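You operate a simulated robot arm through the tools that you are given. There is no shell and no other tool.

You run a simulated robot arm. Do the job below in one go: nothing can be reset, and whatever is moved stays where it is left.

## Task
Put things in order on the seat top. At the end: the brown tub stands where the green mint box stood; the largest ice block stands where the glass with a teal band stood; the green mint box stands on top of the blue tonic can; the glass with a teal band is on the teal coaster; whatever was shut is shut again. Leave all else as you found it, and nothing knocked over. Set down upright: glass with a teal band.
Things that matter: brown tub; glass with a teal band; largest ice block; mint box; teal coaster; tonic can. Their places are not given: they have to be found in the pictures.

It is judged by the outcome, as a careful person would: the job done as asked, and still so three seconds after it is handed in. It fails if anything else is knocked over, pushed out of place, dropped, spilled or broken.

## Robot
A 6-joint arm with a two-finger gripper, fixed in place. Base frame: the origin is at the foot of the arm, x ahead of it, y to its left, z up; the work surface is at about z = 0. Readings come in m, degrees, newtons and seconds.
With the tool pointing down near the work surface it reaches from about 0.18 to 0.48 m from the base axis. Its first joint turns from -66.0 to 66.0 degrees. Payload 1.76 kg.
The tool frame sits at the grasp point between the pads (the TCP): z along the fingers, y along the line on which they close. The tips reach 0.029 m beyond it. The gripper opens to 0.082 m; its body begins 0.058 m behind the TCP.
Orientation is that of the tool frame in the base frame, as [roll, pitch, yaw] about the fixed x, y, z axes, in that order (R = Rz(yaw) Ry(pitch) Rx(roll)). With the fingers straight down and closing along the base's y, the tool's x points along the base's -x, its y along +y and its z along -z.

## Interface
- The arm moves only by the tool move_arm. Its argument "plan" is a list of rows, each a list of 7 numbers: the shift along the base's x, y, z in units of 500 mm (1.0 is 500 mm), then the turn, a rotation vector about the base's x, y, z in units of 45 degrees (1.0 is 45 degrees), then the finger opening in m, from 0 to 0.082. In form: [[dx, dy, dz, wx, wy, wz, gripper], ...]. A call has 1 to 20 rows; each row is the pose to reach, as a shift and turn from the pose commanded when the call began. A call with a number of a shift or a turn outside -1 to 1 is refused whole. A row lasts 0.2 s, in which the tool goes at most 0.05 m and 8.6 degrees; a call with a longer step from one row to the next is refused whole, and so is a gripper value outside its range. Where a pose cannot be reached the arm comes as near as it can. A force on the tool above 40 N (or 10 N above the force at the start of the call, whichever is more), or a blocked arm, ends the call early, and 0.2 s more pass. Each finger travels about 0.2035 m/s and halts on what it meets, pressing with about 21 N; the grip force reading is that of the motor and also rises with nothing between the fingers. The clock runs only during rows and for 0.2 s after the last one: add rows that repeat a pose to give the fingers time. The reply holds the time, the measured pose of the TCP, the force on the tool along the base axes, the opening and the grip force, in the units named above and with some noise, with the torque about the TCP (base axes, N m) and any sound that the robot's microphone picked up.
- Cameras (640 x 400 px; columns grow to the right, rows downward): "scene" is fixed at [0.0464, 0.323, 0.4337]; the picture's right is [-0.85, -0.53, 0.00], its down [-0.25, 0.40, -0.88] and it looks along [0.46, -0.75, -0.47] (base axes); focal length 315 px, centre (320, 200). "wrist" rides on the gripper at [0.079, 0.004, -0.089] in the tool frame; the picture's right is [-0.05, 1.00, 0.00], its down [-0.71, -0.04, -0.71] and it looks along [-0.71, -0.04, 0.71] (tool axes); focal length 256 px, centre (320, 200).
- capture(camera): a new picture of that camera. No time passes.
- locate(camera, pixels): there is no depth. For up to 12 entries [column, row, z] of the newest picture of that camera ("zoom" is the newest enlarged one), the place [x, y] in the base frame at which the ray of that pixel passes the height z, good to about 0.002 m. No time passes.
- enlarge(camera, box): a new picture of the part [left, top, right, bottom] of that camera's present view, enlarged. No time passes.
- hand_in(): hands the job in; it is judged then, once.

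Unless the task says otherwise, let go and move clear before handing in.

The tools are called after "Emit:" as a command line: name --pt "numbers of a row" for each row, then --argument value for the rest, lists and objects as JSON in quotes. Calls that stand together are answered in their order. move_arm: Moves the arm, as the interface text tells. Its arguments: {"type":"object","properties":{"plan":{"type":"array","items":{"type":"array","items":{"type":"number"}}}},"required":["plan"]} The other tools are called the same way: capture (camera) takes a picture; locate (camera, pixels) gives the place at which the rays of pixels pass given heights; enlarge (camera, box) takes an enlarged picture of a part of a camera's view; hand_in () hands the job in.

At the start:

```text
t: 0.0
tcp_pos: [0.2739, -0.1114, 0.3143]
tool_rot: [-179.9, 0.1, -180.0]
force: [0.3, 0.4, 1.0]
moment: [-0.02, 0.01, 0.0]
grip_width: 0.0818
finger_force: 0.0
```

scene: 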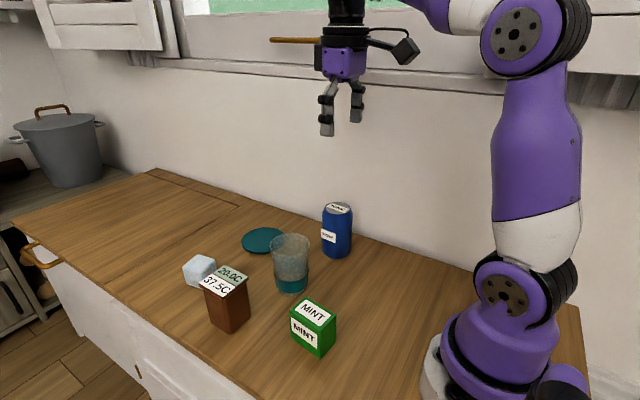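
wrist: 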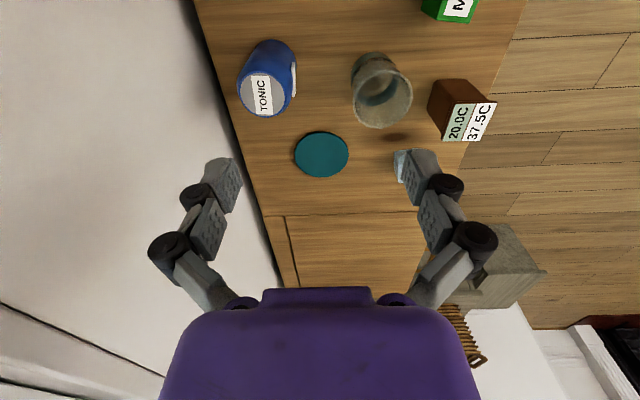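

The scene picture shows the can near (337,230), the glass near (290,262), the coaster near (263,240), the tub near (227,300), the mint box near (314,327) and one ice block near (199,269). I'll enlarge both views to see details before moving.

Emit:
enlarge --camera "scene" --box '[160, 190, 370, 370]'

Emit:
enlarge --camera "scene" --box '[0, 160, 280, 335]'

Emit:
enlarge --camera "wrist" --box '[220, 0, 540, 200]'

```text
2.22 times, centred on (265, 280) of scene
```

zoom: 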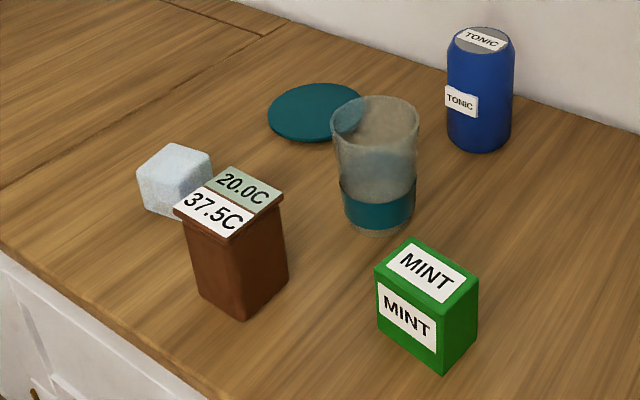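

```text
2.29 times, centred on (140, 248) of scene
```

zoom: 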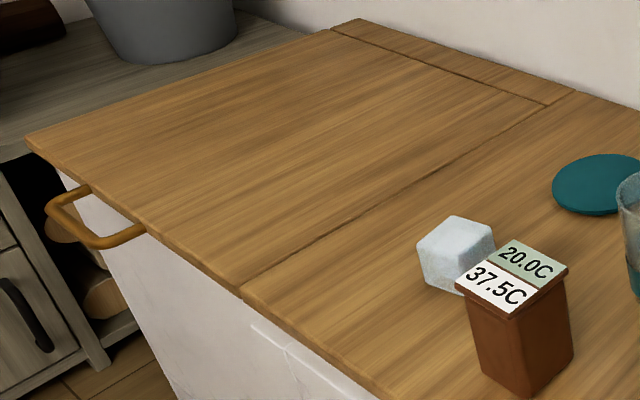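

```text
2.00 times, centred on (380, 100) of wrist
```

zoom: 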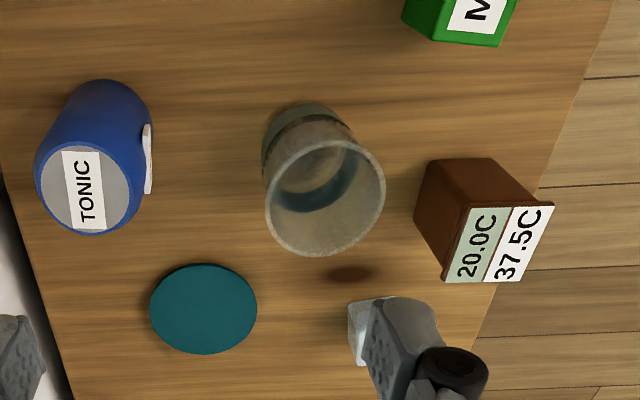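

The first zoom shows a hinged-looking panel with a brass handle at the front left (about (35,255) in the scene), and only one ice block on top. I'll locate the main points before moving.

Emit:
locate --camera "scene" --pixels '[[263, 240, 0.005], [291, 290, 0.0], [290, 242, 0.1], [338, 208, 0.1], [336, 254, 0.0], [227, 330, 0.0], [227, 280, 0.07], [319, 356, 0.0], [314, 313, 0.05], [199, 284, 0.0], [22, 246, 0.0], [60, 262, 0.0]]'

Emit:
locate --camera "scene" --pixels '[[12, 219, 0.0], [106, 289, 0.0], [145, 174, 0.0], [239, 206, 0.0], [155, 169, 0.0], [251, 200, 0.0], [580, 310, 0.0], [260, 398, 0.0]]'

Emit:
locate --camera "wrist" --pixels '[[321, 154, 0.005], [372, 65, 0.0], [381, 92, 0.09], [271, 60, 0.0], [261, 94, 0.09], [455, 100, 0.0], [469, 120, 0.07], [400, 165, 0.0], [395, 138, 0.0]]'

```text
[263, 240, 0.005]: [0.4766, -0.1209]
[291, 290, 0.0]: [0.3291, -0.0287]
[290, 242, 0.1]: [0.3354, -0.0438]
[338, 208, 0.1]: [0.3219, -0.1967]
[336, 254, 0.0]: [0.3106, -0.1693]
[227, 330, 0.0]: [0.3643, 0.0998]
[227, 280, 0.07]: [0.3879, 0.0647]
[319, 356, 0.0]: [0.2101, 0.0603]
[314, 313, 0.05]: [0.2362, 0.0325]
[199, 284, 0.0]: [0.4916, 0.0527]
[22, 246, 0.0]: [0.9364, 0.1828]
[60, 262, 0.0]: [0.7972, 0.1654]
```

```text
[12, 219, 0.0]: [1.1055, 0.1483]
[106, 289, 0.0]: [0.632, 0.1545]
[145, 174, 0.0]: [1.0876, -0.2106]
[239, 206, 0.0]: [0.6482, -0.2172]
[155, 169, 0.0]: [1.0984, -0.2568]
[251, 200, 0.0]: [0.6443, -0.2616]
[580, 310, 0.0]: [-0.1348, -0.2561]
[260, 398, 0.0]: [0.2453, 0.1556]
```

```text
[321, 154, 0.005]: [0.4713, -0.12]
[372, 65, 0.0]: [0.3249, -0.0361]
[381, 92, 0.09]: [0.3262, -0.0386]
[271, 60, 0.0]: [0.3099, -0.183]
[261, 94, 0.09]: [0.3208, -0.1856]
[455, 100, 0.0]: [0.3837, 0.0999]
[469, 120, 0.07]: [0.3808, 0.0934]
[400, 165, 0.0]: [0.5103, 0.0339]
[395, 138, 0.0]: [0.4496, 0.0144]
```

The can is at about (0.315,-0.18), the glass at (0.33,-0.035), the coaster at (0.474,-0.12), the tub at (0.385,0.08) and the ice at (0.49,0.04). The panel starts at x=0.64, out of reach. The wrist view also shows a dark spot near (0.45,0.014), hidden behind the tub in the scene view, so I'll move up and across to get a better look.

Emit:
move_arm --pt "-0.03 0.08 0.0 0 0 0 0.082" --pt "-0.06 0.16 0.0 0 0 0 0.082" --pt "-0.09 0.24 0.0 0 0 0 0.082" --pt "-0.1 0.3 0.0 0 0 0 0.082"

Emit:
capture --camera "wrist"

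Emit:
capture --camera "scene"

```text
t: 1.0
tcp_pos: [0.2272, 0.0376, 0.3123]
tool_rot: [180.0, 0.1, 179.9]
force: [-0.1, 0.7, 0.1]
moment: [-0.01, -0.04, -0.01]
grip_width: 0.082
finger_force: 0.1
```

```text
taken
```

wrist: 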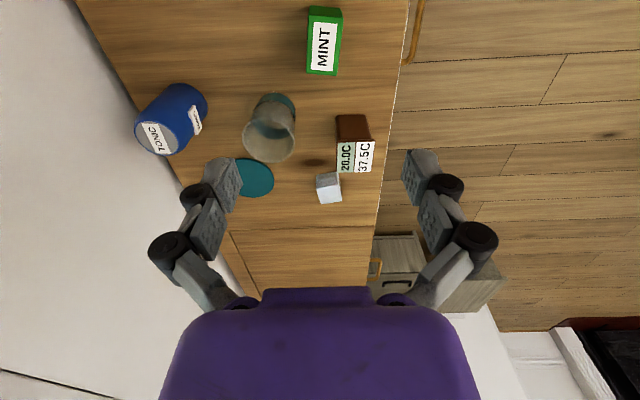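

```text
taken
```

scene: 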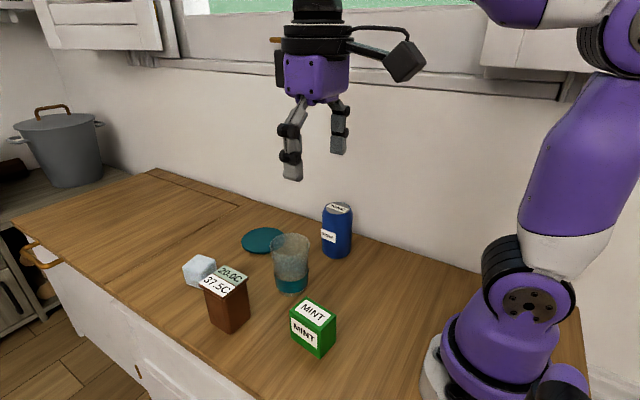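

The wrist view now shows the tub (355,150), the ice (329,187), a dark spot at (315,162), and a brass handle at the front edge near (412,35). I'll enlarge those parts.

Emit:
enlarge --camera "wrist" --box '[220, 80, 400, 215]'

Emit:
enlarge --camera "wrist" --box '[280, 0, 480, 120]'

Emit:
enlarge --camera "scene" --box '[60, 280, 280, 400]'

Emit:
enlarge --camera "scene" --box '[170, 240, 260, 300]'

```text
2.96 times, centred on (310, 148) of wrist
```

zoom: 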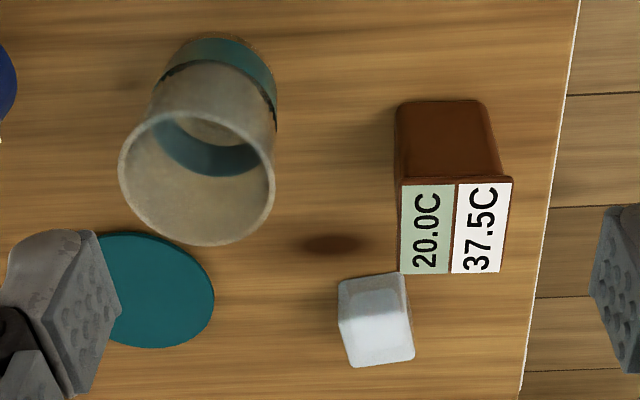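

```text
3.20 times, centred on (380, 60) of wrist
```

zoom: 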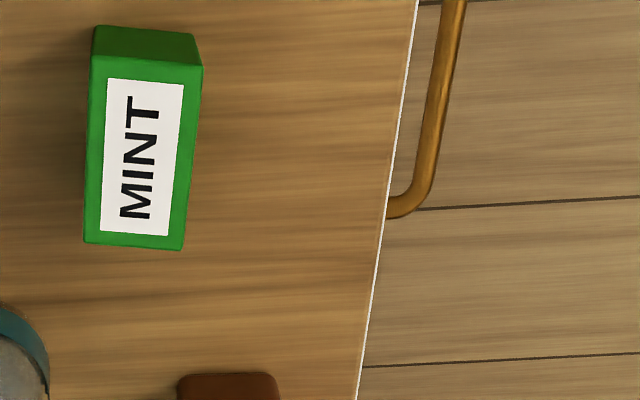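

```text
2.91 times, centred on (170, 340) of scene
```

zoom: 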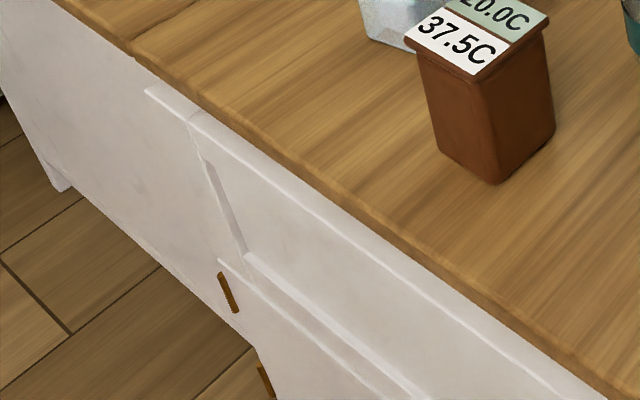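

```text
6.67 times, centred on (215, 270) of scene
```

zoom: 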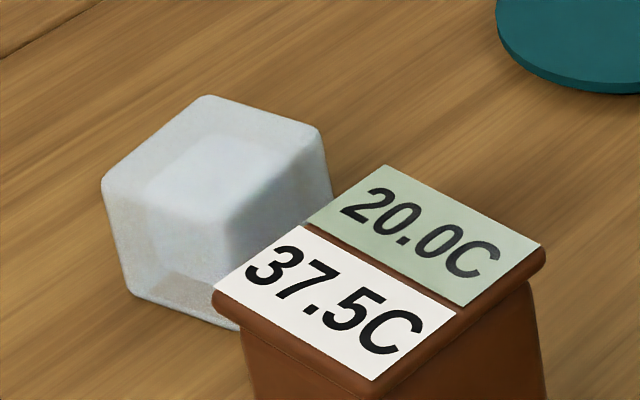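

There's a brass bar handle at the front edge near the mint box, wrist (405–423, 0–65), which suggests a drawer under the top. I'll raise and turn the wrist camera to look at the seat front.

Emit:
locate --camera "wrist" --pixels '[[407, 64, -0.03], [407, 64, -0.06], [416, 30, -0.03], [416, 30, -0.06], [315, 162, 0.0], [315, 162, 0.03], [400, 60, 0.0], [376, 200, 0.0]]'

Emit:
move_arm --pt "-0.03 0.08 0.02 0 0 -0.18 0.082" --pt "-0.06 0.16 0.04 0 0 -0.36 0.082" --pt "-0.09 0.24 0.06 0 0 -0.54 0.082" --pt "-0.12 0.32 0.06 0 0 -0.72 0.082" --pt "-0.14 0.4 0.06 0 0 -0.9 0.082" --pt "-0.14 0.45 0.06 0 0 -1.0 0.082"

Emit:
capture --camera "wrist"

```text
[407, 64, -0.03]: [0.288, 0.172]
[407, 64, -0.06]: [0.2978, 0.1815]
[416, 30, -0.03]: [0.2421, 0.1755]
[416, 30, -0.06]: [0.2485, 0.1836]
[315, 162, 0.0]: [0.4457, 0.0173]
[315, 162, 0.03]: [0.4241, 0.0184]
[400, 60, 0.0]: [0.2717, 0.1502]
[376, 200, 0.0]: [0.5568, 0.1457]
```

```text
t: 2.4
tcp_pos: [0.1545, 0.265, 0.342]
tool_rot: [180.0, 0.1, 135.0]
force: [0.7, 0.4, 0.1]
moment: [0.0, 0.0, -0.03]
grip_width: 0.0822
finger_force: 0.0
```

```text
taken
```

wrist: 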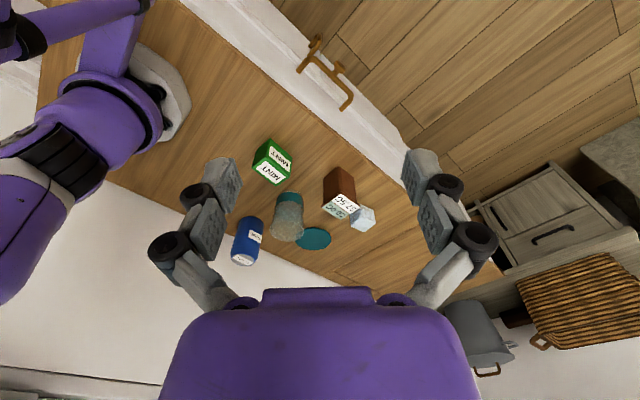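

The front edge shows a brass bar handle near (325,78) in the wrist view. I'll enlarge it and then turn further for a straighter view of the front.

Emit:
enlarge --camera "wrist" --box '[220, 0, 420, 125]'

Emit:
move_arm --pt "0.0 0.02 -0.06 0 0 -0.18 0.082" --pt "0.0 0.04 -0.12 0 0 -0.36 0.082" --pt "0.0 0.06 -0.18 0 0 -0.54 0.082" --pt "0.0 0.08 -0.22 0 0 -0.72 0.082" --pt "0.0 0.1 -0.22 0 0 -0.9 0.082" --pt "0.0 0.1 -0.22 0 0 -1.0 0.082"

Emit:
capture --camera "wrist"

Emit:
capture --camera "scene"

```text
3.20 times, centred on (320, 62) of wrist
```

zoom: 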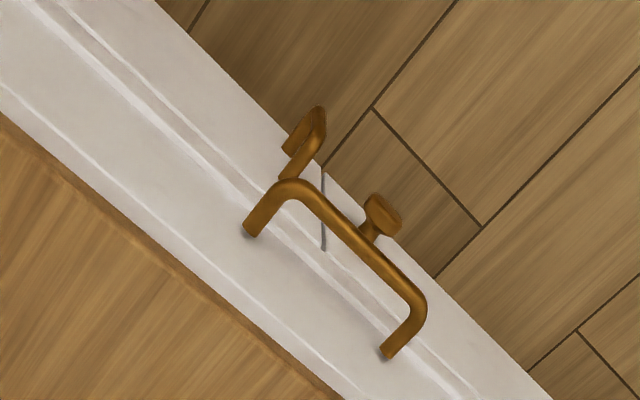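

```text
t: 3.8
tcp_pos: [0.156, 0.3137, 0.2328]
tool_rot: [180.0, 0.1, 89.9]
force: [0.7, 0.3, -0.7]
moment: [0.02, -0.04, 0.0]
grip_width: 0.082
finger_force: 0.1
```

```text
taken
```

wrist: 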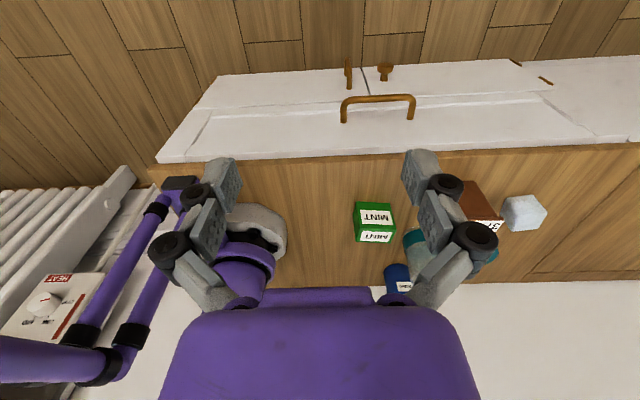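

```text
taken
```

scene: 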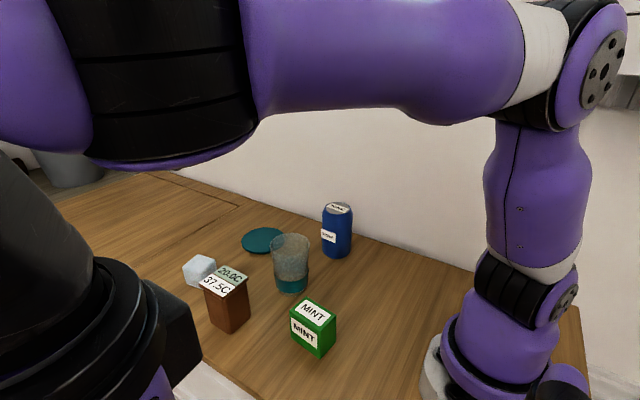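

The wrist view straight on shows a wide drawer front with a bar handle from (343,110) to (413,108), and cabinet doors below it. I'll enlarge and locate the handle.

Emit:
enlarge --camera "wrist" --box '[140, 40, 640, 180]'

Emit:
enlarge --camera "wrist" --box '[310, 50, 450, 150]'

Emit:
locate --camera "wrist" --pixels '[[343, 102, -0.05], [413, 100, -0.05], [343, 102, -0.08], [413, 100, -0.08], [378, 97, -0.05], [378, 97, -0.08], [344, 120, -0.05], [344, 120, -0.08], [200, 160, 0.0], [600, 142, 0.0]]'

```text
1.28 times, centred on (390, 110) of wrist
```

zoom: 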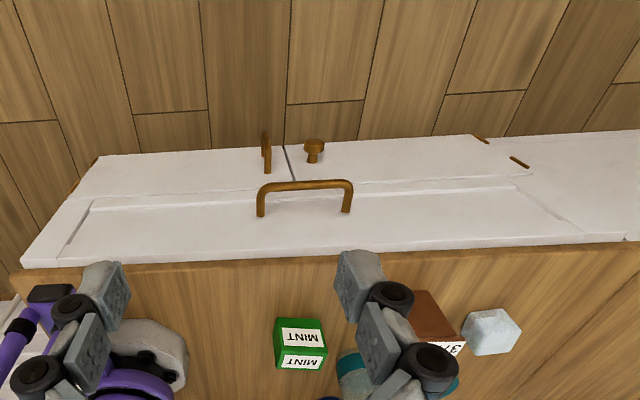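

```text
4.00 times, centred on (380, 100) of wrist
```

zoom: 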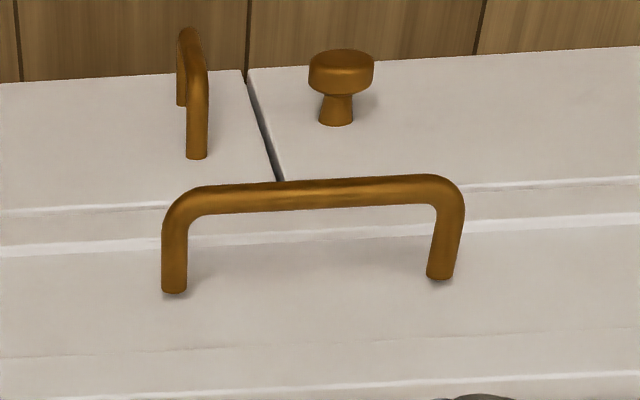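

```text
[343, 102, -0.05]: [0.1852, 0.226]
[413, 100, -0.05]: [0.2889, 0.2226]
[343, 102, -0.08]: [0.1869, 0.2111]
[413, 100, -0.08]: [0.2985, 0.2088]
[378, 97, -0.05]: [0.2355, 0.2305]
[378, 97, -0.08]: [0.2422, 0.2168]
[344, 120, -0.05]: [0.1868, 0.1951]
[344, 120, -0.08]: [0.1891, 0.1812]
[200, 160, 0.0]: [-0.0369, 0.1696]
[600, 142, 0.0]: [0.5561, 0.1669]
```

The front has a wide drawer with a bar handle that I estimate at x 0.19–0.31, y≈0.20, z≈-0.12. Only one ice block is on top, so "largest" suggests more are in the drawer. I'll move lower and nearer for a better look at the handle.

Emit:
move_arm --pt "0.06 0.0 -0.05 0 0 0 0.082" --pt "0.12 0.0 -0.1 0 0 0 0.082" --pt "0.18 0.02 -0.16 0 0 0 0.082" --pt "0.18 0.06 -0.22 0 0 0 0.082"

Emit:
capture --camera "wrist"

Emit:
capture --camera "scene"

```text
t: 4.8
tcp_pos: [0.245, 0.3432, 0.1206]
tool_rot: [-180.0, 0.1, 90.0]
force: [-0.3, 0.2, 0.4]
moment: [-0.02, 0.0, 0.01]
grip_width: 0.082
finger_force: 0.1
```

```text
taken
```

wrist: 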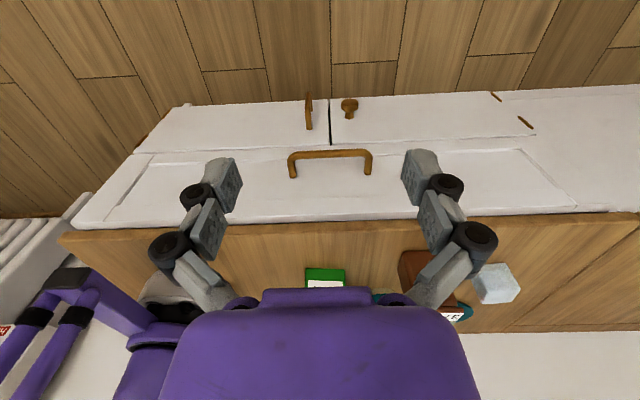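

```text
taken
```

scene: 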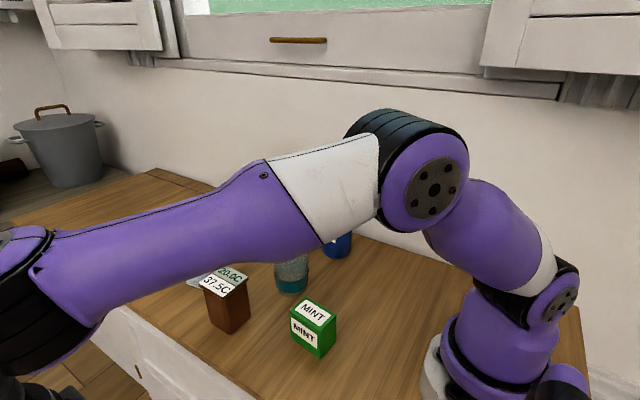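

The handle is clear at (290–372, 153–176). I'll enlarge it and locate it for a triangulated height.

Emit:
enlarge --camera "wrist" --box '[270, 130, 390, 230]'

Emit:
locate --camera "wrist" --pixels '[[331, 153, -0.1], [331, 153, -0.12], [331, 153, -0.14], [293, 176, -0.1], [293, 176, -0.12], [369, 173, -0.1], [369, 173, -0.12], [291, 160, -0.12], [372, 156, -0.12], [331, 227, 0.0], [331, 220, -0.03]]'

```text
4.00 times, centred on (330, 180) of wrist
```

zoom: 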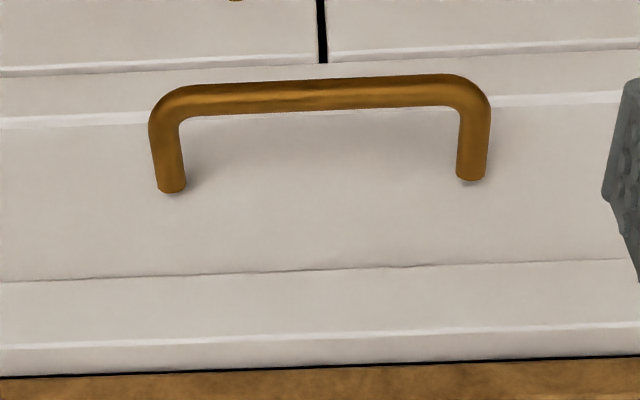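

```text
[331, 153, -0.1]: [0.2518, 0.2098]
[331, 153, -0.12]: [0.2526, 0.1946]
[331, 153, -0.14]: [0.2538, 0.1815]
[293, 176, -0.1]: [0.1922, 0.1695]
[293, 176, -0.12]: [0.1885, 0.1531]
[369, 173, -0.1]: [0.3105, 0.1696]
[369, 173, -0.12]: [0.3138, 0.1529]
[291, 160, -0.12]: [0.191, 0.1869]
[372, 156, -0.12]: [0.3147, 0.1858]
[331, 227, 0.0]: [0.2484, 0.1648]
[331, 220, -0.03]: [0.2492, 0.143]
```

Combining the views, the handle bar is at about y=0.197, z=-0.113, x 0.19–0.31, standing about 0.04 off the front. I'll turn back so the fingers close along y, then tilt so the tool points toward the front.

Emit:
move_arm --pt "0 0.02 0.02 0 0 0.18 0.06" --pt "0 0.03 0.03 0 0 0.36 0.04" --pt "0 0.04 0.04 0 0 0.54 0.04" --pt "0 0.04 0.04 0 0 0.72 0.04" --pt "0 0.04 0.04 0 0 0.9 0.04" --pt "0 0.04 0.04 0 0 1.0 0.04"

Emit:
move_arm --pt "0 0.0 0.0 0 0 0.18 0.04" --pt "0 0.0 0.0 0 0 0.36 0.04" --pt "0 0.0 0.0 0 0 0.54 0.04" --pt "0 0.0 0.0 0 0 0.72 0.04" --pt "0 0.0 0.0 0 0 0.9 0.04" --pt "0 0.0 0.0 0 0 1.0 0.04"

Emit:
move_arm --pt "0 0.0 0.0 -0.18 0 0 0.04" --pt "0 0.0 0.0 -0.36 0 0 0.04" --pt "0 0.0 0.0 -0.54 0 0 0.04" --pt "0 0.0 0.0 -0.72 0 0 0.04" --pt "0 0.0 0.0 -0.89 0 0 0.04" --pt "0 0.0 0.0 -0.89 0 0 0.04"

Emit:
capture --camera "wrist"

Emit:
capture --camera "scene"

```text
t: 6.2
tcp_pos: [0.2447, 0.3646, 0.1422]
tool_rot: [179.9, 0.1, 135.1]
force: [0.2, 1.2, -0.4]
moment: [-0.01, -0.02, 0.01]
grip_width: 0.0401
finger_force: 0.1
```

```text
t: 7.6
tcp_pos: [0.2449, 0.3633, 0.1438]
tool_rot: [179.9, 0.2, -179.9]
force: [0.7, 0.3, 0.3]
moment: [-0.03, 0.02, 0.03]
grip_width: 0.0399
finger_force: 0.0
```

```text
t: 9.0
tcp_pos: [0.1822, 0.2799, 0.1034]
tool_rot: [-140.4, 0.0, 180.0]
force: [-0.7, -0.9, -0.3]
moment: [0.01, -0.01, 0.05]
grip_width: 0.0401
finger_force: 0.1
out of reach, approached as far as the arm can: row 2, 3, 4, 5, 6
```

```text
taken
```

wrist: 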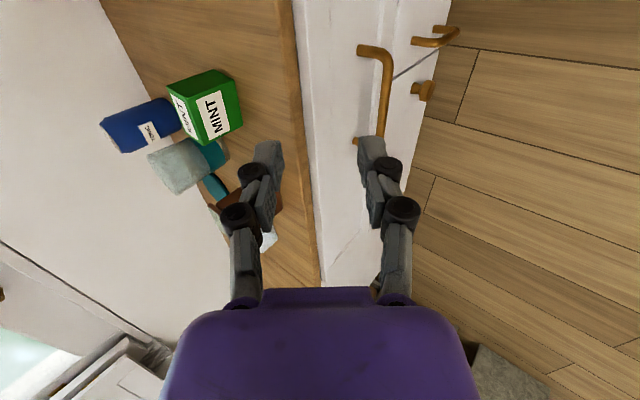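

```text
taken
```

scene: 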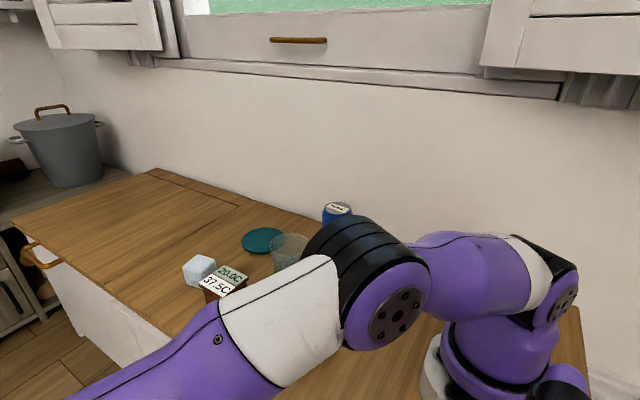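

The 40° tilt at that spot was out of reach, so the arm settled at (0.182,0.280,0.103) instead; nothing was touched and all objects still stand. I'll ease the tilt back to about 28° and move slightly in and up, to find which pose the commands are counted from.

Emit:
move_arm --pt "0 -0.03 0.03 0.13 0 0 0.04" --pt "0 -0.06 0.06 0.26 0 0 0.04" --pt "0 -0.08 0.06 0.26 0 0 0.04"

Emit:
locate --camera "scene" --pixels '[[395, 300, 0.1], [395, 300, 0.2], [395, 300, 0.25], [395, 300, 0.3]]'

```text
t: 9.8
tcp_pos: [0.1803, 0.2427, 0.1313]
tool_rot: [-151.6, -0.1, -180.0]
force: [0.1, -0.1, -0.4]
moment: [-0.01, -0.04, -0.03]
grip_width: 0.04
finger_force: 0.2
out of reach, approached as far as the arm can: row 3
```

```text
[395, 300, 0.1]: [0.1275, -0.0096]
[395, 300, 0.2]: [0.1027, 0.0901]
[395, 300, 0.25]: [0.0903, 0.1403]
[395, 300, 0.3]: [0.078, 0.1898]
```

Commands count from the reached pose, and small x with tilt looks limited by the first joint. I'll shift to larger x, toward the handle middle, and check that it is reachable.

Emit:
move_arm --pt "0.05 0.02 0.0 0 0 0 0.04" --pt "0.1 0.04 0.0 0 0 0 0.04" --pt "0.14 0.06 0.0 0 0 0 0.04"

Emit:
capture --camera "wrist"

Emit:
capture --camera "scene"

```text
t: 10.6
tcp_pos: [0.25, 0.2709, 0.1286]
tool_rot: [-151.6, 0.1, -179.9]
force: [0.5, 0.4, 0.4]
moment: [0.0, -0.02, 0.03]
grip_width: 0.0403
finger_force: 0.1
```

```text
taken
```

wrist: 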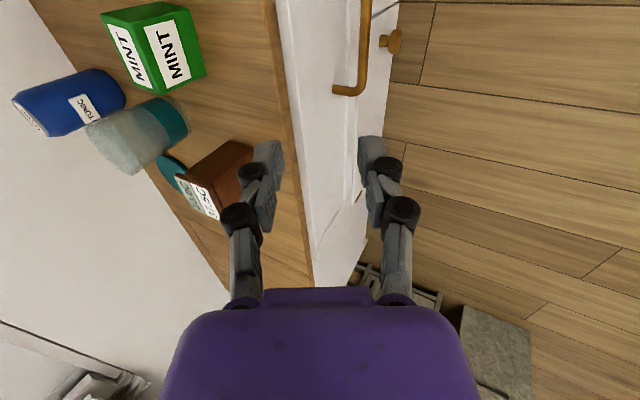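

```text
taken
```

scene: 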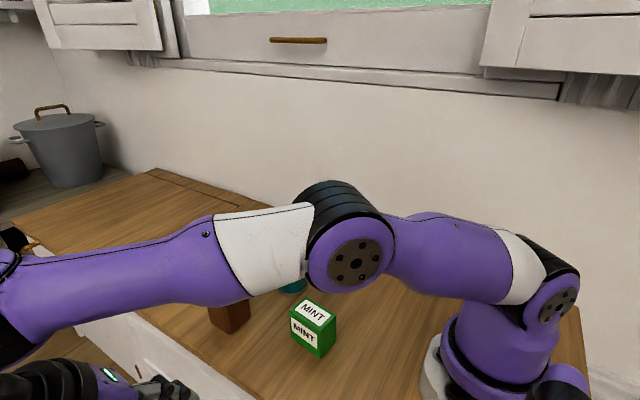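

That pose is reached and clear. I'll lower along to a pre-grasp point about 8 cm short of the handle and look again.

Emit:
move_arm --pt "0 -0.01 -0.08 0 0 0 0.038" --pt "0 -0.03 -0.16 0 0 0 0.038" --pt "0 -0.05 -0.24 0 0 0 0.038" --pt "0 -0.064 -0.33 0 0 0 0.038"

Emit:
capture --camera "wrist"

Emit:
capture --camera "scene"

```text
t: 11.6
tcp_pos: [0.2629, 0.2518, -0.042]
tool_rot: [-151.7, 0.1, 179.9]
force: [0.3, -0.3, -0.3]
moment: [0.02, -0.01, -0.02]
grip_width: 0.0381
finger_force: 0.2
out of reach, approached as far as the arm can: row 3, 4
```

```text
taken
```

wrist: 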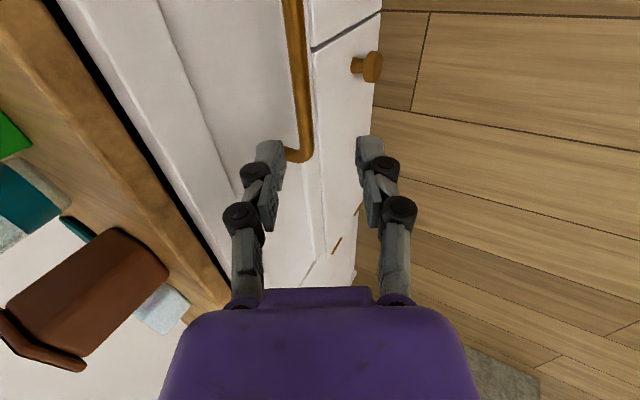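

```text
taken
```

scene: 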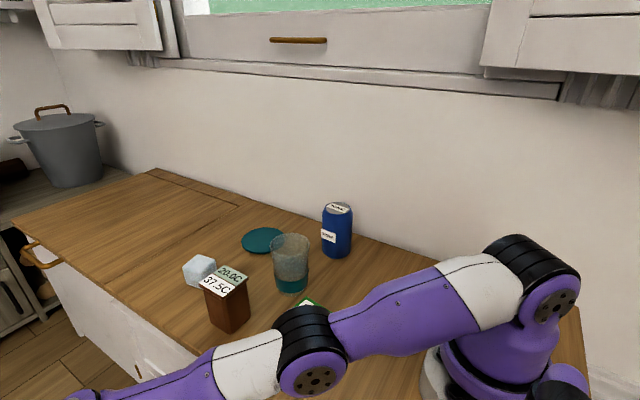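

The pose stopped short at (0.263,0.252,-0.042) and the elbow has come down low near (313,365) in the scene, close to the mint box. I'll check where the elbow is before going further.

Emit:
locate --camera "scene" --pixels '[[315, 380, 0.05], [315, 380, 0.1], [315, 380, 0.15], [315, 380, 0.2], [552, 308, 0.1], [552, 308, 0.15], [552, 308, 0.2], [552, 308, 0.25]]'

Emit:
enlarge --camera "scene" --box '[200, 220, 420, 400]'

```text
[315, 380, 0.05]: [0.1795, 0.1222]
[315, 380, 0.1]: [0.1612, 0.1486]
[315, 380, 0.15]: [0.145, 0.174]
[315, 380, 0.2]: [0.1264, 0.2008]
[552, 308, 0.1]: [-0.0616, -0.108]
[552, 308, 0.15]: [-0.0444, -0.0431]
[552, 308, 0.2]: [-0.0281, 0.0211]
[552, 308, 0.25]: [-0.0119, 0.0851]
```

```text
2.22 times, centred on (310, 310) of scene
```

zoom: 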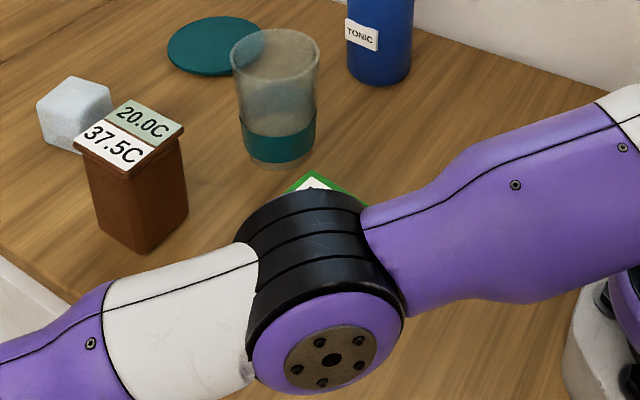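

The elbow is low, at roughly (0.16,0.14,0.12), near the mint box but not touching it. The steep tilt is the problem, so I'll back straight up and return to a tool-down pose, then use one finger of the open gripper as a hook behind the bar.

Emit:
move_arm --pt "-0.005 0.01 0.08 0 0 0 0.04" --pt "-0.01 0.02 0.16 0 0 0 0.04" --pt "-0.02 0.03 0.24 0 0 0 0.04" --pt "-0.026 0.038 0.34 0 0 0 0.04"

Emit:
capture --camera "scene"

```text
refused: row 4 steps farther than a row can; nothing moved
```

```text
taken
```

scene: 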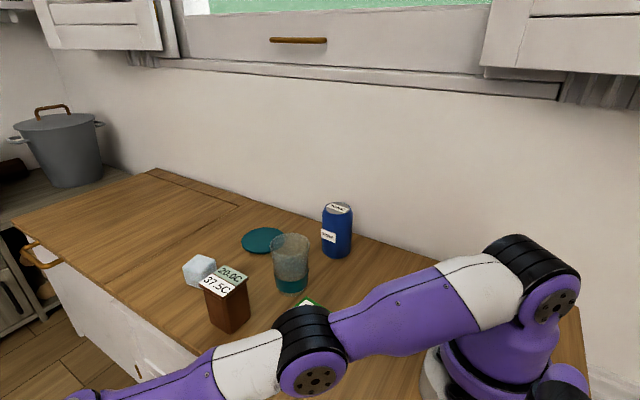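

The call was refused because the last row stepped slightly too far, and nothing moved. I'll repeat it with smaller steps.

Emit:
move_arm --pt "-0.005 0.01 0.08 0 0 0 0.04" --pt "-0.01 0.02 0.16 0 0 0 0.04" --pt "-0.02 0.03 0.24 0 0 0 0.04" --pt "-0.026 0.038 0.32 0 0 0 0.04" --pt "-0.026 0.038 0.34 0 0 0 0.04"

Emit:
capture --camera "scene"

```text
t: 12.8
tcp_pos: [0.2473, 0.2694, 0.1317]
tool_rot: [-151.7, 0.1, 180.0]
force: [0.4, 0.3, 0.0]
moment: [-0.03, -0.02, 0.01]
grip_width: 0.04
finger_force: 0.0
```

```text
taken
```

scene: 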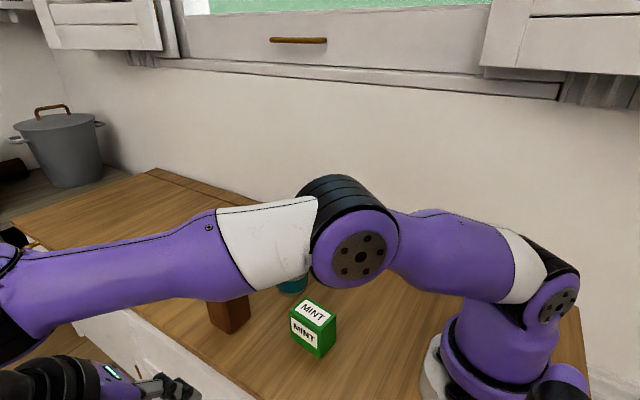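

Back at the earlier safe pose and the mint box is unmoved. Now I'll untilt to tool-down with the gripper open.

Emit:
move_arm --pt "0 0.01 0.0 0.16 0 0 0.06" --pt "-0.01 0.02 0.0 0.32 0 0 0.082" --pt "-0.02 0.03 0.0 0.48 0 0 0.082" --pt "-0.04 0.05 0.0 0.629 0 0 0.082" --pt "-0.04 0.05 -0.06 0.629 0 0 0.082"

Emit:
capture --camera "wrist"

Emit:
capture --camera "scene"

```text
t: 14.0
tcp_pos: [0.2293, 0.322, 0.1484]
tool_rot: [-177.6, -4.7, 179.7]
force: [0.0, -1.1, -0.1]
moment: [0.0, -0.02, -0.01]
grip_width: 0.0822
finger_force: 0.1
out of reach, approached as far as the arm can: row 3, 4, 5
```

```text
taken
```

wrist: 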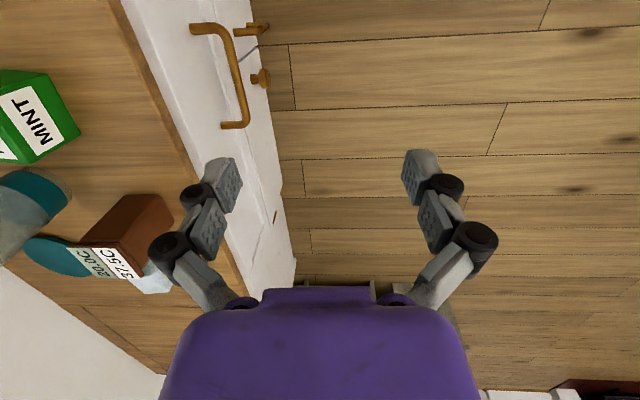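

```text
taken
```

scene: 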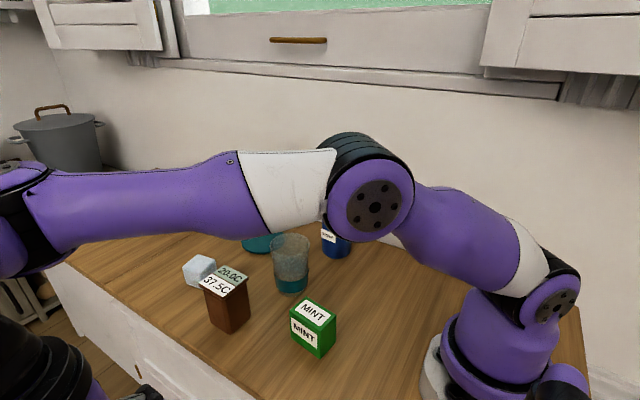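

The untilt was only partly reached (pitch off by 4.7°), so the wrist seems to be near a joint limit in this posture. I'll go up and back toward the starting posture to let it straighten fully.

Emit:
move_arm --pt "0 -0.06 0.06 0.013 -0.026 0 0.082" --pt "0 -0.12 0.12 0.026 -0.052 0 0.082" --pt "0 -0.18 0.18 0.04 -0.078 0 0.082" --pt "0 -0.24 0.24 0.053 -0.104 0 0.082" --pt "0 -0.3 0.28 0.053 -0.104 0 0.082" --pt "0 -0.3 0.28 0.053 -0.104 0 0.082"

Emit:
capture --camera "scene"

```text
t: 15.4
tcp_pos: [0.2312, 0.1745, 0.2907]
tool_rot: [-179.9, 0.0, 179.8]
force: [0.1, -0.4, -1.3]
moment: [-0.03, 0.02, -0.02]
grip_width: 0.0821
finger_force: 0.1
```

```text
taken
```

scene: 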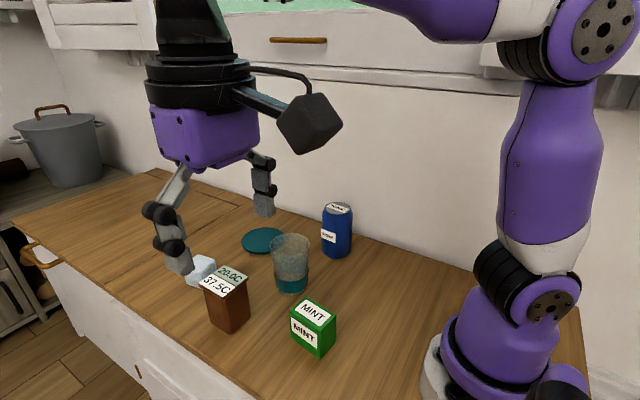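

The arm is back in its normal posture. I'll now move out tool-down over the space in front of the drawer and lower step by step, checking reach.

Emit:
move_arm --pt "0.0 0.09 -0.02 0 0 0 0.082" --pt "0.0 0.18 -0.06 0 0 0 0.082" --pt "0.0 0.23 -0.14 0 0 0 0.082" --pt "0.0 0.24 -0.23 0 0 0 0.082" --pt "0.0 0.24 -0.32 0 0 0 0.082" --pt "0.0 0.24 -0.41 0 0 0 0.082"

Emit:
capture --camera "wrist"

Emit:
capture --camera "scene"

```text
t: 16.8
tcp_pos: [0.2283, 0.2887, 0.0854]
tool_rot: [-179.9, 0.0, 179.9]
force: [-0.6, 0.4, 0.9]
moment: [-0.01, -0.03, 0.02]
grip_width: 0.0819
finger_force: 0.1
```

```text
taken
```

wrist: 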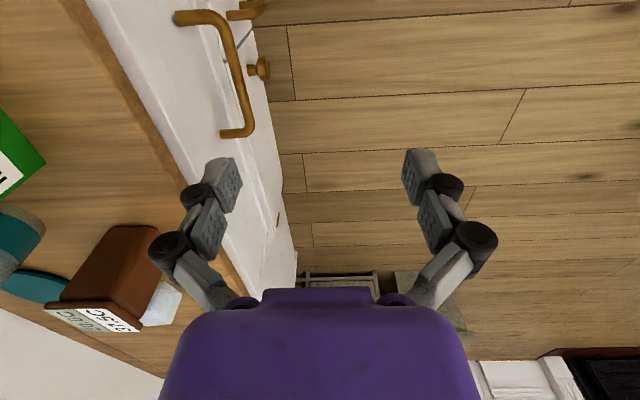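

```text
taken
```

scene: 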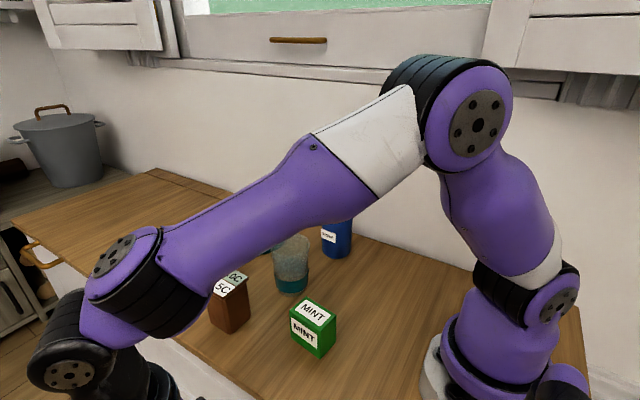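

The arm reaches this pose well with the elbow up. I'll locate the handle from this angle to refine its place.

Emit:
enlarge --camera "wrist" --box '[150, 0, 310, 160]'

Emit:
locate --camera "wrist" --pixels '[[235, 75, -0.1], [235, 75, -0.115], [235, 75, -0.13], [248, 128, -0.1], [248, 128, -0.115], [222, 133, -0.1], [222, 133, -0.115], [178, 18, -0.1], [178, 18, -0.115], [215, 17, -0.115]]'

```text
2.50 times, centred on (230, 80) of wrist
```

zoom: 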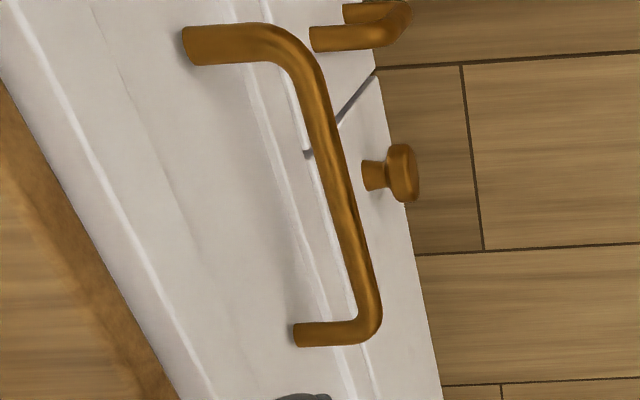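

```text
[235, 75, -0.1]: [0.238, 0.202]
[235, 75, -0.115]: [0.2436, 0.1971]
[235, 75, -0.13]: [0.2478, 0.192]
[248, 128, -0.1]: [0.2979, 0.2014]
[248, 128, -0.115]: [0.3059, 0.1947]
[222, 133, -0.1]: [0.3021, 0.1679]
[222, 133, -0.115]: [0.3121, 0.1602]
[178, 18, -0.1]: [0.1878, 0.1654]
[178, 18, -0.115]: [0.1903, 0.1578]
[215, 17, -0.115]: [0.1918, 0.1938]
```

From four views the bar is consistent at y≈0.198, z≈-0.115, x 0.19–0.31, with the drawer face at y≈0.160. I'll enlarge the left finger at (215,180) to judge its thickness against the 3 cm gap.

Emit:
enlarge --camera "wrist" --box '[140, 140, 260, 320]'

Emit:
enlarge --camera "wrist" --box '[380, 140, 510, 320]'

```text
2.22 times, centred on (200, 230) of wrist
```

zoom: 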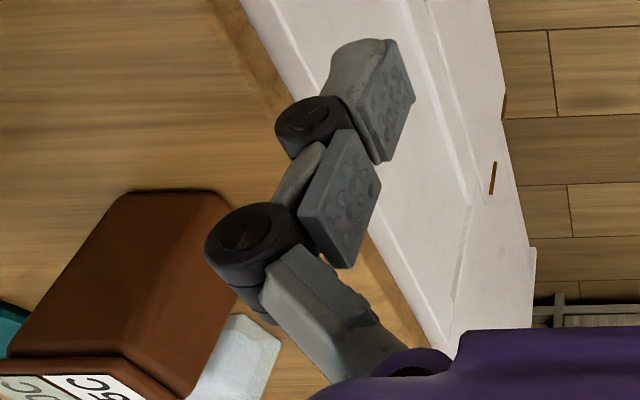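

```text
2.22 times, centred on (445, 230) of wrist
```

zoom: 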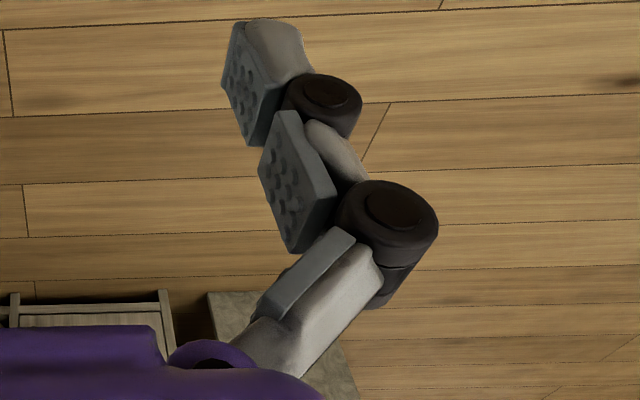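

The fingertip is roughly 15–18 mm thick, so it fits the gap. I'll move above the handle with a slight 6° tilt for clearance and re-measure.

Emit:
move_arm --pt "0.006 -0.04 -0.04 -0.067 0 0 0.082" --pt "0.012 -0.08 -0.08 -0.133 0 0 0.082" --pt "0.012 -0.11 -0.1 -0.133 0 0 0.082" --pt "0.012 -0.11 -0.1 -0.133 0 0 0.082"

Emit:
move_arm --pt "0 0 0 0 0 0 0.082"

Emit:
capture --camera "wrist"

Emit:
capture --camera "scene"

```text
t: 17.8
tcp_pos: [0.236, 0.2335, 0.0352]
tool_rot: [-173.9, 0.0, 179.8]
force: [-0.1, 0.0, -0.1]
moment: [0.02, -0.02, -0.01]
grip_width: 0.082
finger_force: 0.1
```

```text
t: 18.2
tcp_pos: [0.2373, 0.2348, 0.0357]
tool_rot: [-173.9, 0.0, 179.8]
force: [0.3, -0.3, 0.4]
moment: [-0.01, 0.01, 0.03]
grip_width: 0.082
finger_force: 0.1
```

```text
taken
```

wrist: 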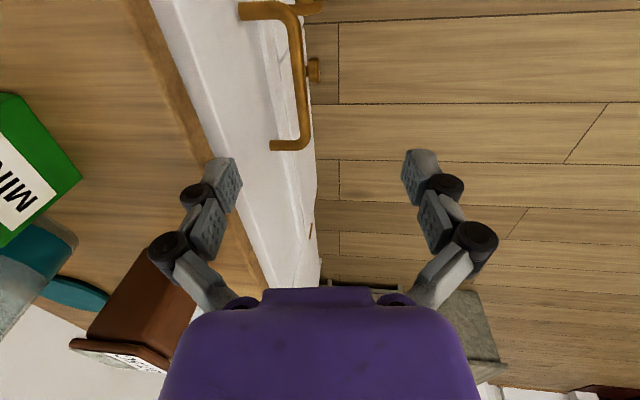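

```text
taken
```

scene: 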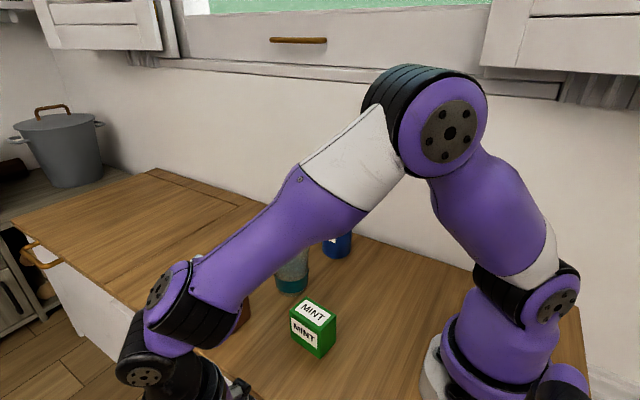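

The handle bar is at (298,75) with its right foot at (272,145). I'll locate it once more from this pose.

Emit:
locate --camera "wrist" --pixels '[[298, 75, -0.115], [298, 75, -0.105], [303, 140, -0.115], [272, 145, -0.115], [240, 12, -0.115], [212, 150, -0.03], [190, 130, 0.0]]'

Emit:
enlarge --camera "wrist" --box '[150, 0, 350, 250]'

```text
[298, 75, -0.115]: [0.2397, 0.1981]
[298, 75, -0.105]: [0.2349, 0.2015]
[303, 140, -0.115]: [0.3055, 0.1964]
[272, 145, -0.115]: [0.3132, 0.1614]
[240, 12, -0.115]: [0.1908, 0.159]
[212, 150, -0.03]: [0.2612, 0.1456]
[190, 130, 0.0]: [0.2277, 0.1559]
```

```text
1.60 times, centred on (250, 125) of wrist
```

zoom: 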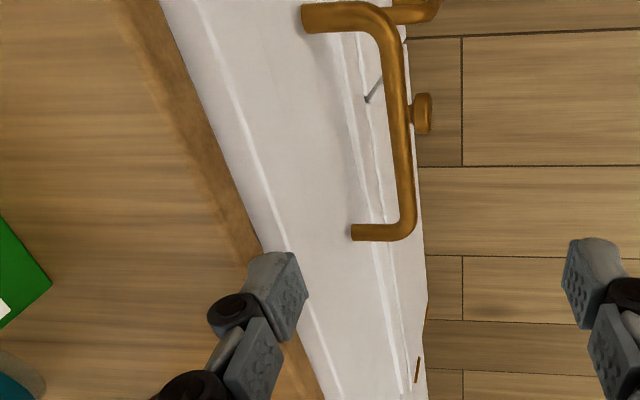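

Confirmed: bar at y≈0.198. I'll descend most of the way and check the finger's alignment with the gap behind the bar.

Emit:
move_arm --pt "0.0 -0.004 -0.05 0 0 0 0.082" --pt "0.0 -0.009 -0.1 0 0 0 0.082" --pt "0.0 -0.009 -0.15 0 0 0 0.082" --pt "0.0 -0.009 -0.19 0 0 0 0.082" --pt "0.0 -0.009 -0.19 0 0 0 0.082"

Emit:
capture --camera "wrist"

Emit:
capture --camera "scene"

```text
t: 19.4
tcp_pos: [0.2347, 0.2326, -0.0605]
tool_rot: [-173.9, 0.0, 179.8]
force: [-0.3, 0.6, -0.9]
moment: [0.02, -0.03, 0.0]
grip_width: 0.0822
finger_force: 0.0
```

```text
taken
```

wrist: 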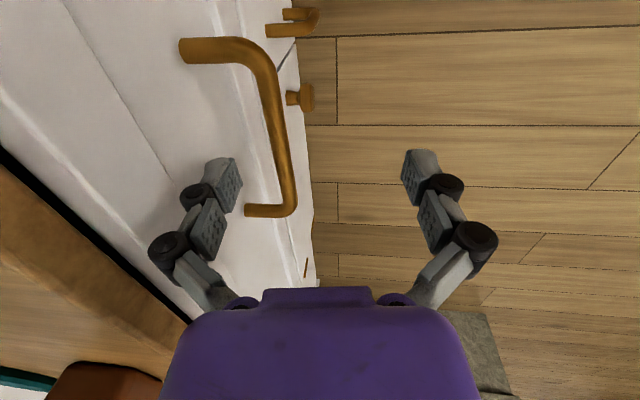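

```text
taken
```

scene: 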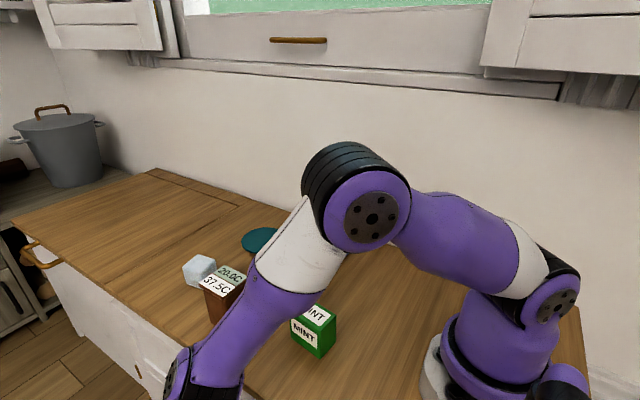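

The left finger is lined up on the drawer side of the bar. I'll lower the last 4.5 cm so the fingertip is behind the bar.

Emit:
move_arm --pt "0.0 -0.004 -0.03 0 0 0 0.082" --pt "0.0 -0.004 -0.06 0 0 0 0.082" --pt "0.0 -0.004 -0.09 0 0 0 0.082" --pt "0.0 -0.004 -0.09 0 0 0 0.082"

Emit:
capture --camera "wrist"

Emit:
capture --camera "scene"

```text
t: 20.4
tcp_pos: [0.2389, 0.2316, -0.1056]
tool_rot: [-173.9, 0.0, 179.9]
force: [-1.0, -0.2, 0.4]
moment: [-0.02, 0.01, -0.02]
grip_width: 0.0817
finger_force: 0.0
```

```text
taken
```

wrist: 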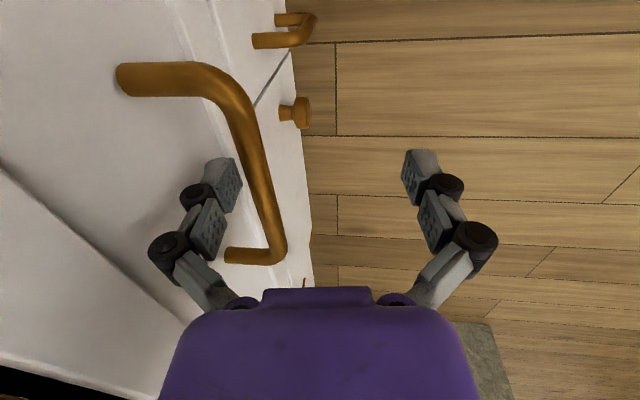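

```text
taken
```

scene: 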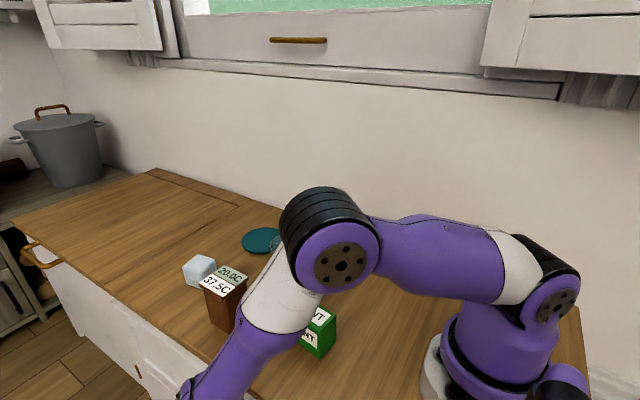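

The fingertip is behind the bar with no contact force. I'll pull slowly outward along +y and watch the force.

Emit:
move_arm --pt "0.0 0.02 0.0 0 0 0 0.082" --pt "0.0 0.04 0.0 0 0 0 0.082" --pt "0.0 0.06 0.0 0 0 0 0.082" --pt "0.0 0.08 0.0 0 0 0 0.082" --pt "0.0 0.1 0.0 0 0 0 0.082"

Emit:
capture --camera "wrist"

Emit:
capture --camera "scene"

```text
t: 21.6
tcp_pos: [0.236, 0.2812, -0.1071]
tool_rot: [-174.0, -0.1, 180.0]
force: [-0.7, 0.7, -0.9]
moment: [-0.01, 0.0, 0.0]
grip_width: 0.0819
finger_force: 0.1
```

```text
taken
```

wrist: 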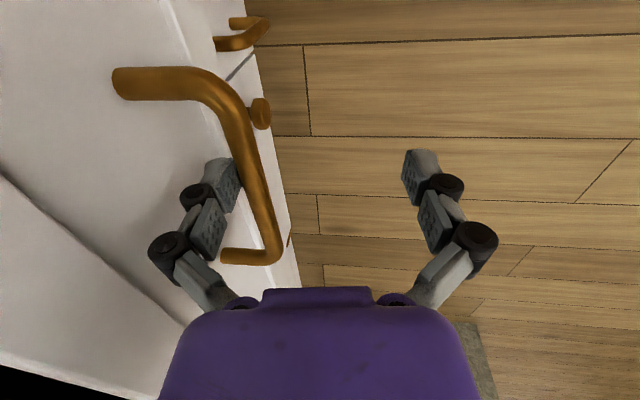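

```text
taken
```

scene: 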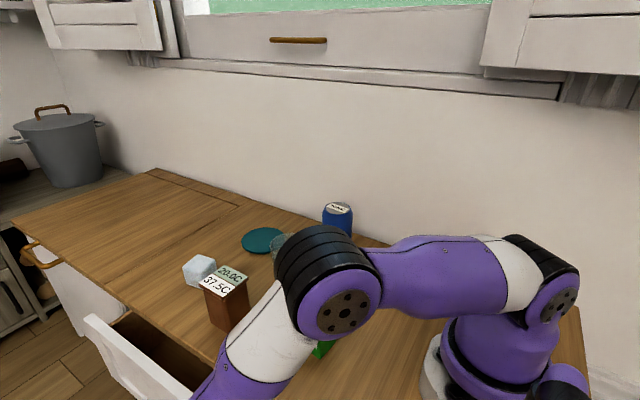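

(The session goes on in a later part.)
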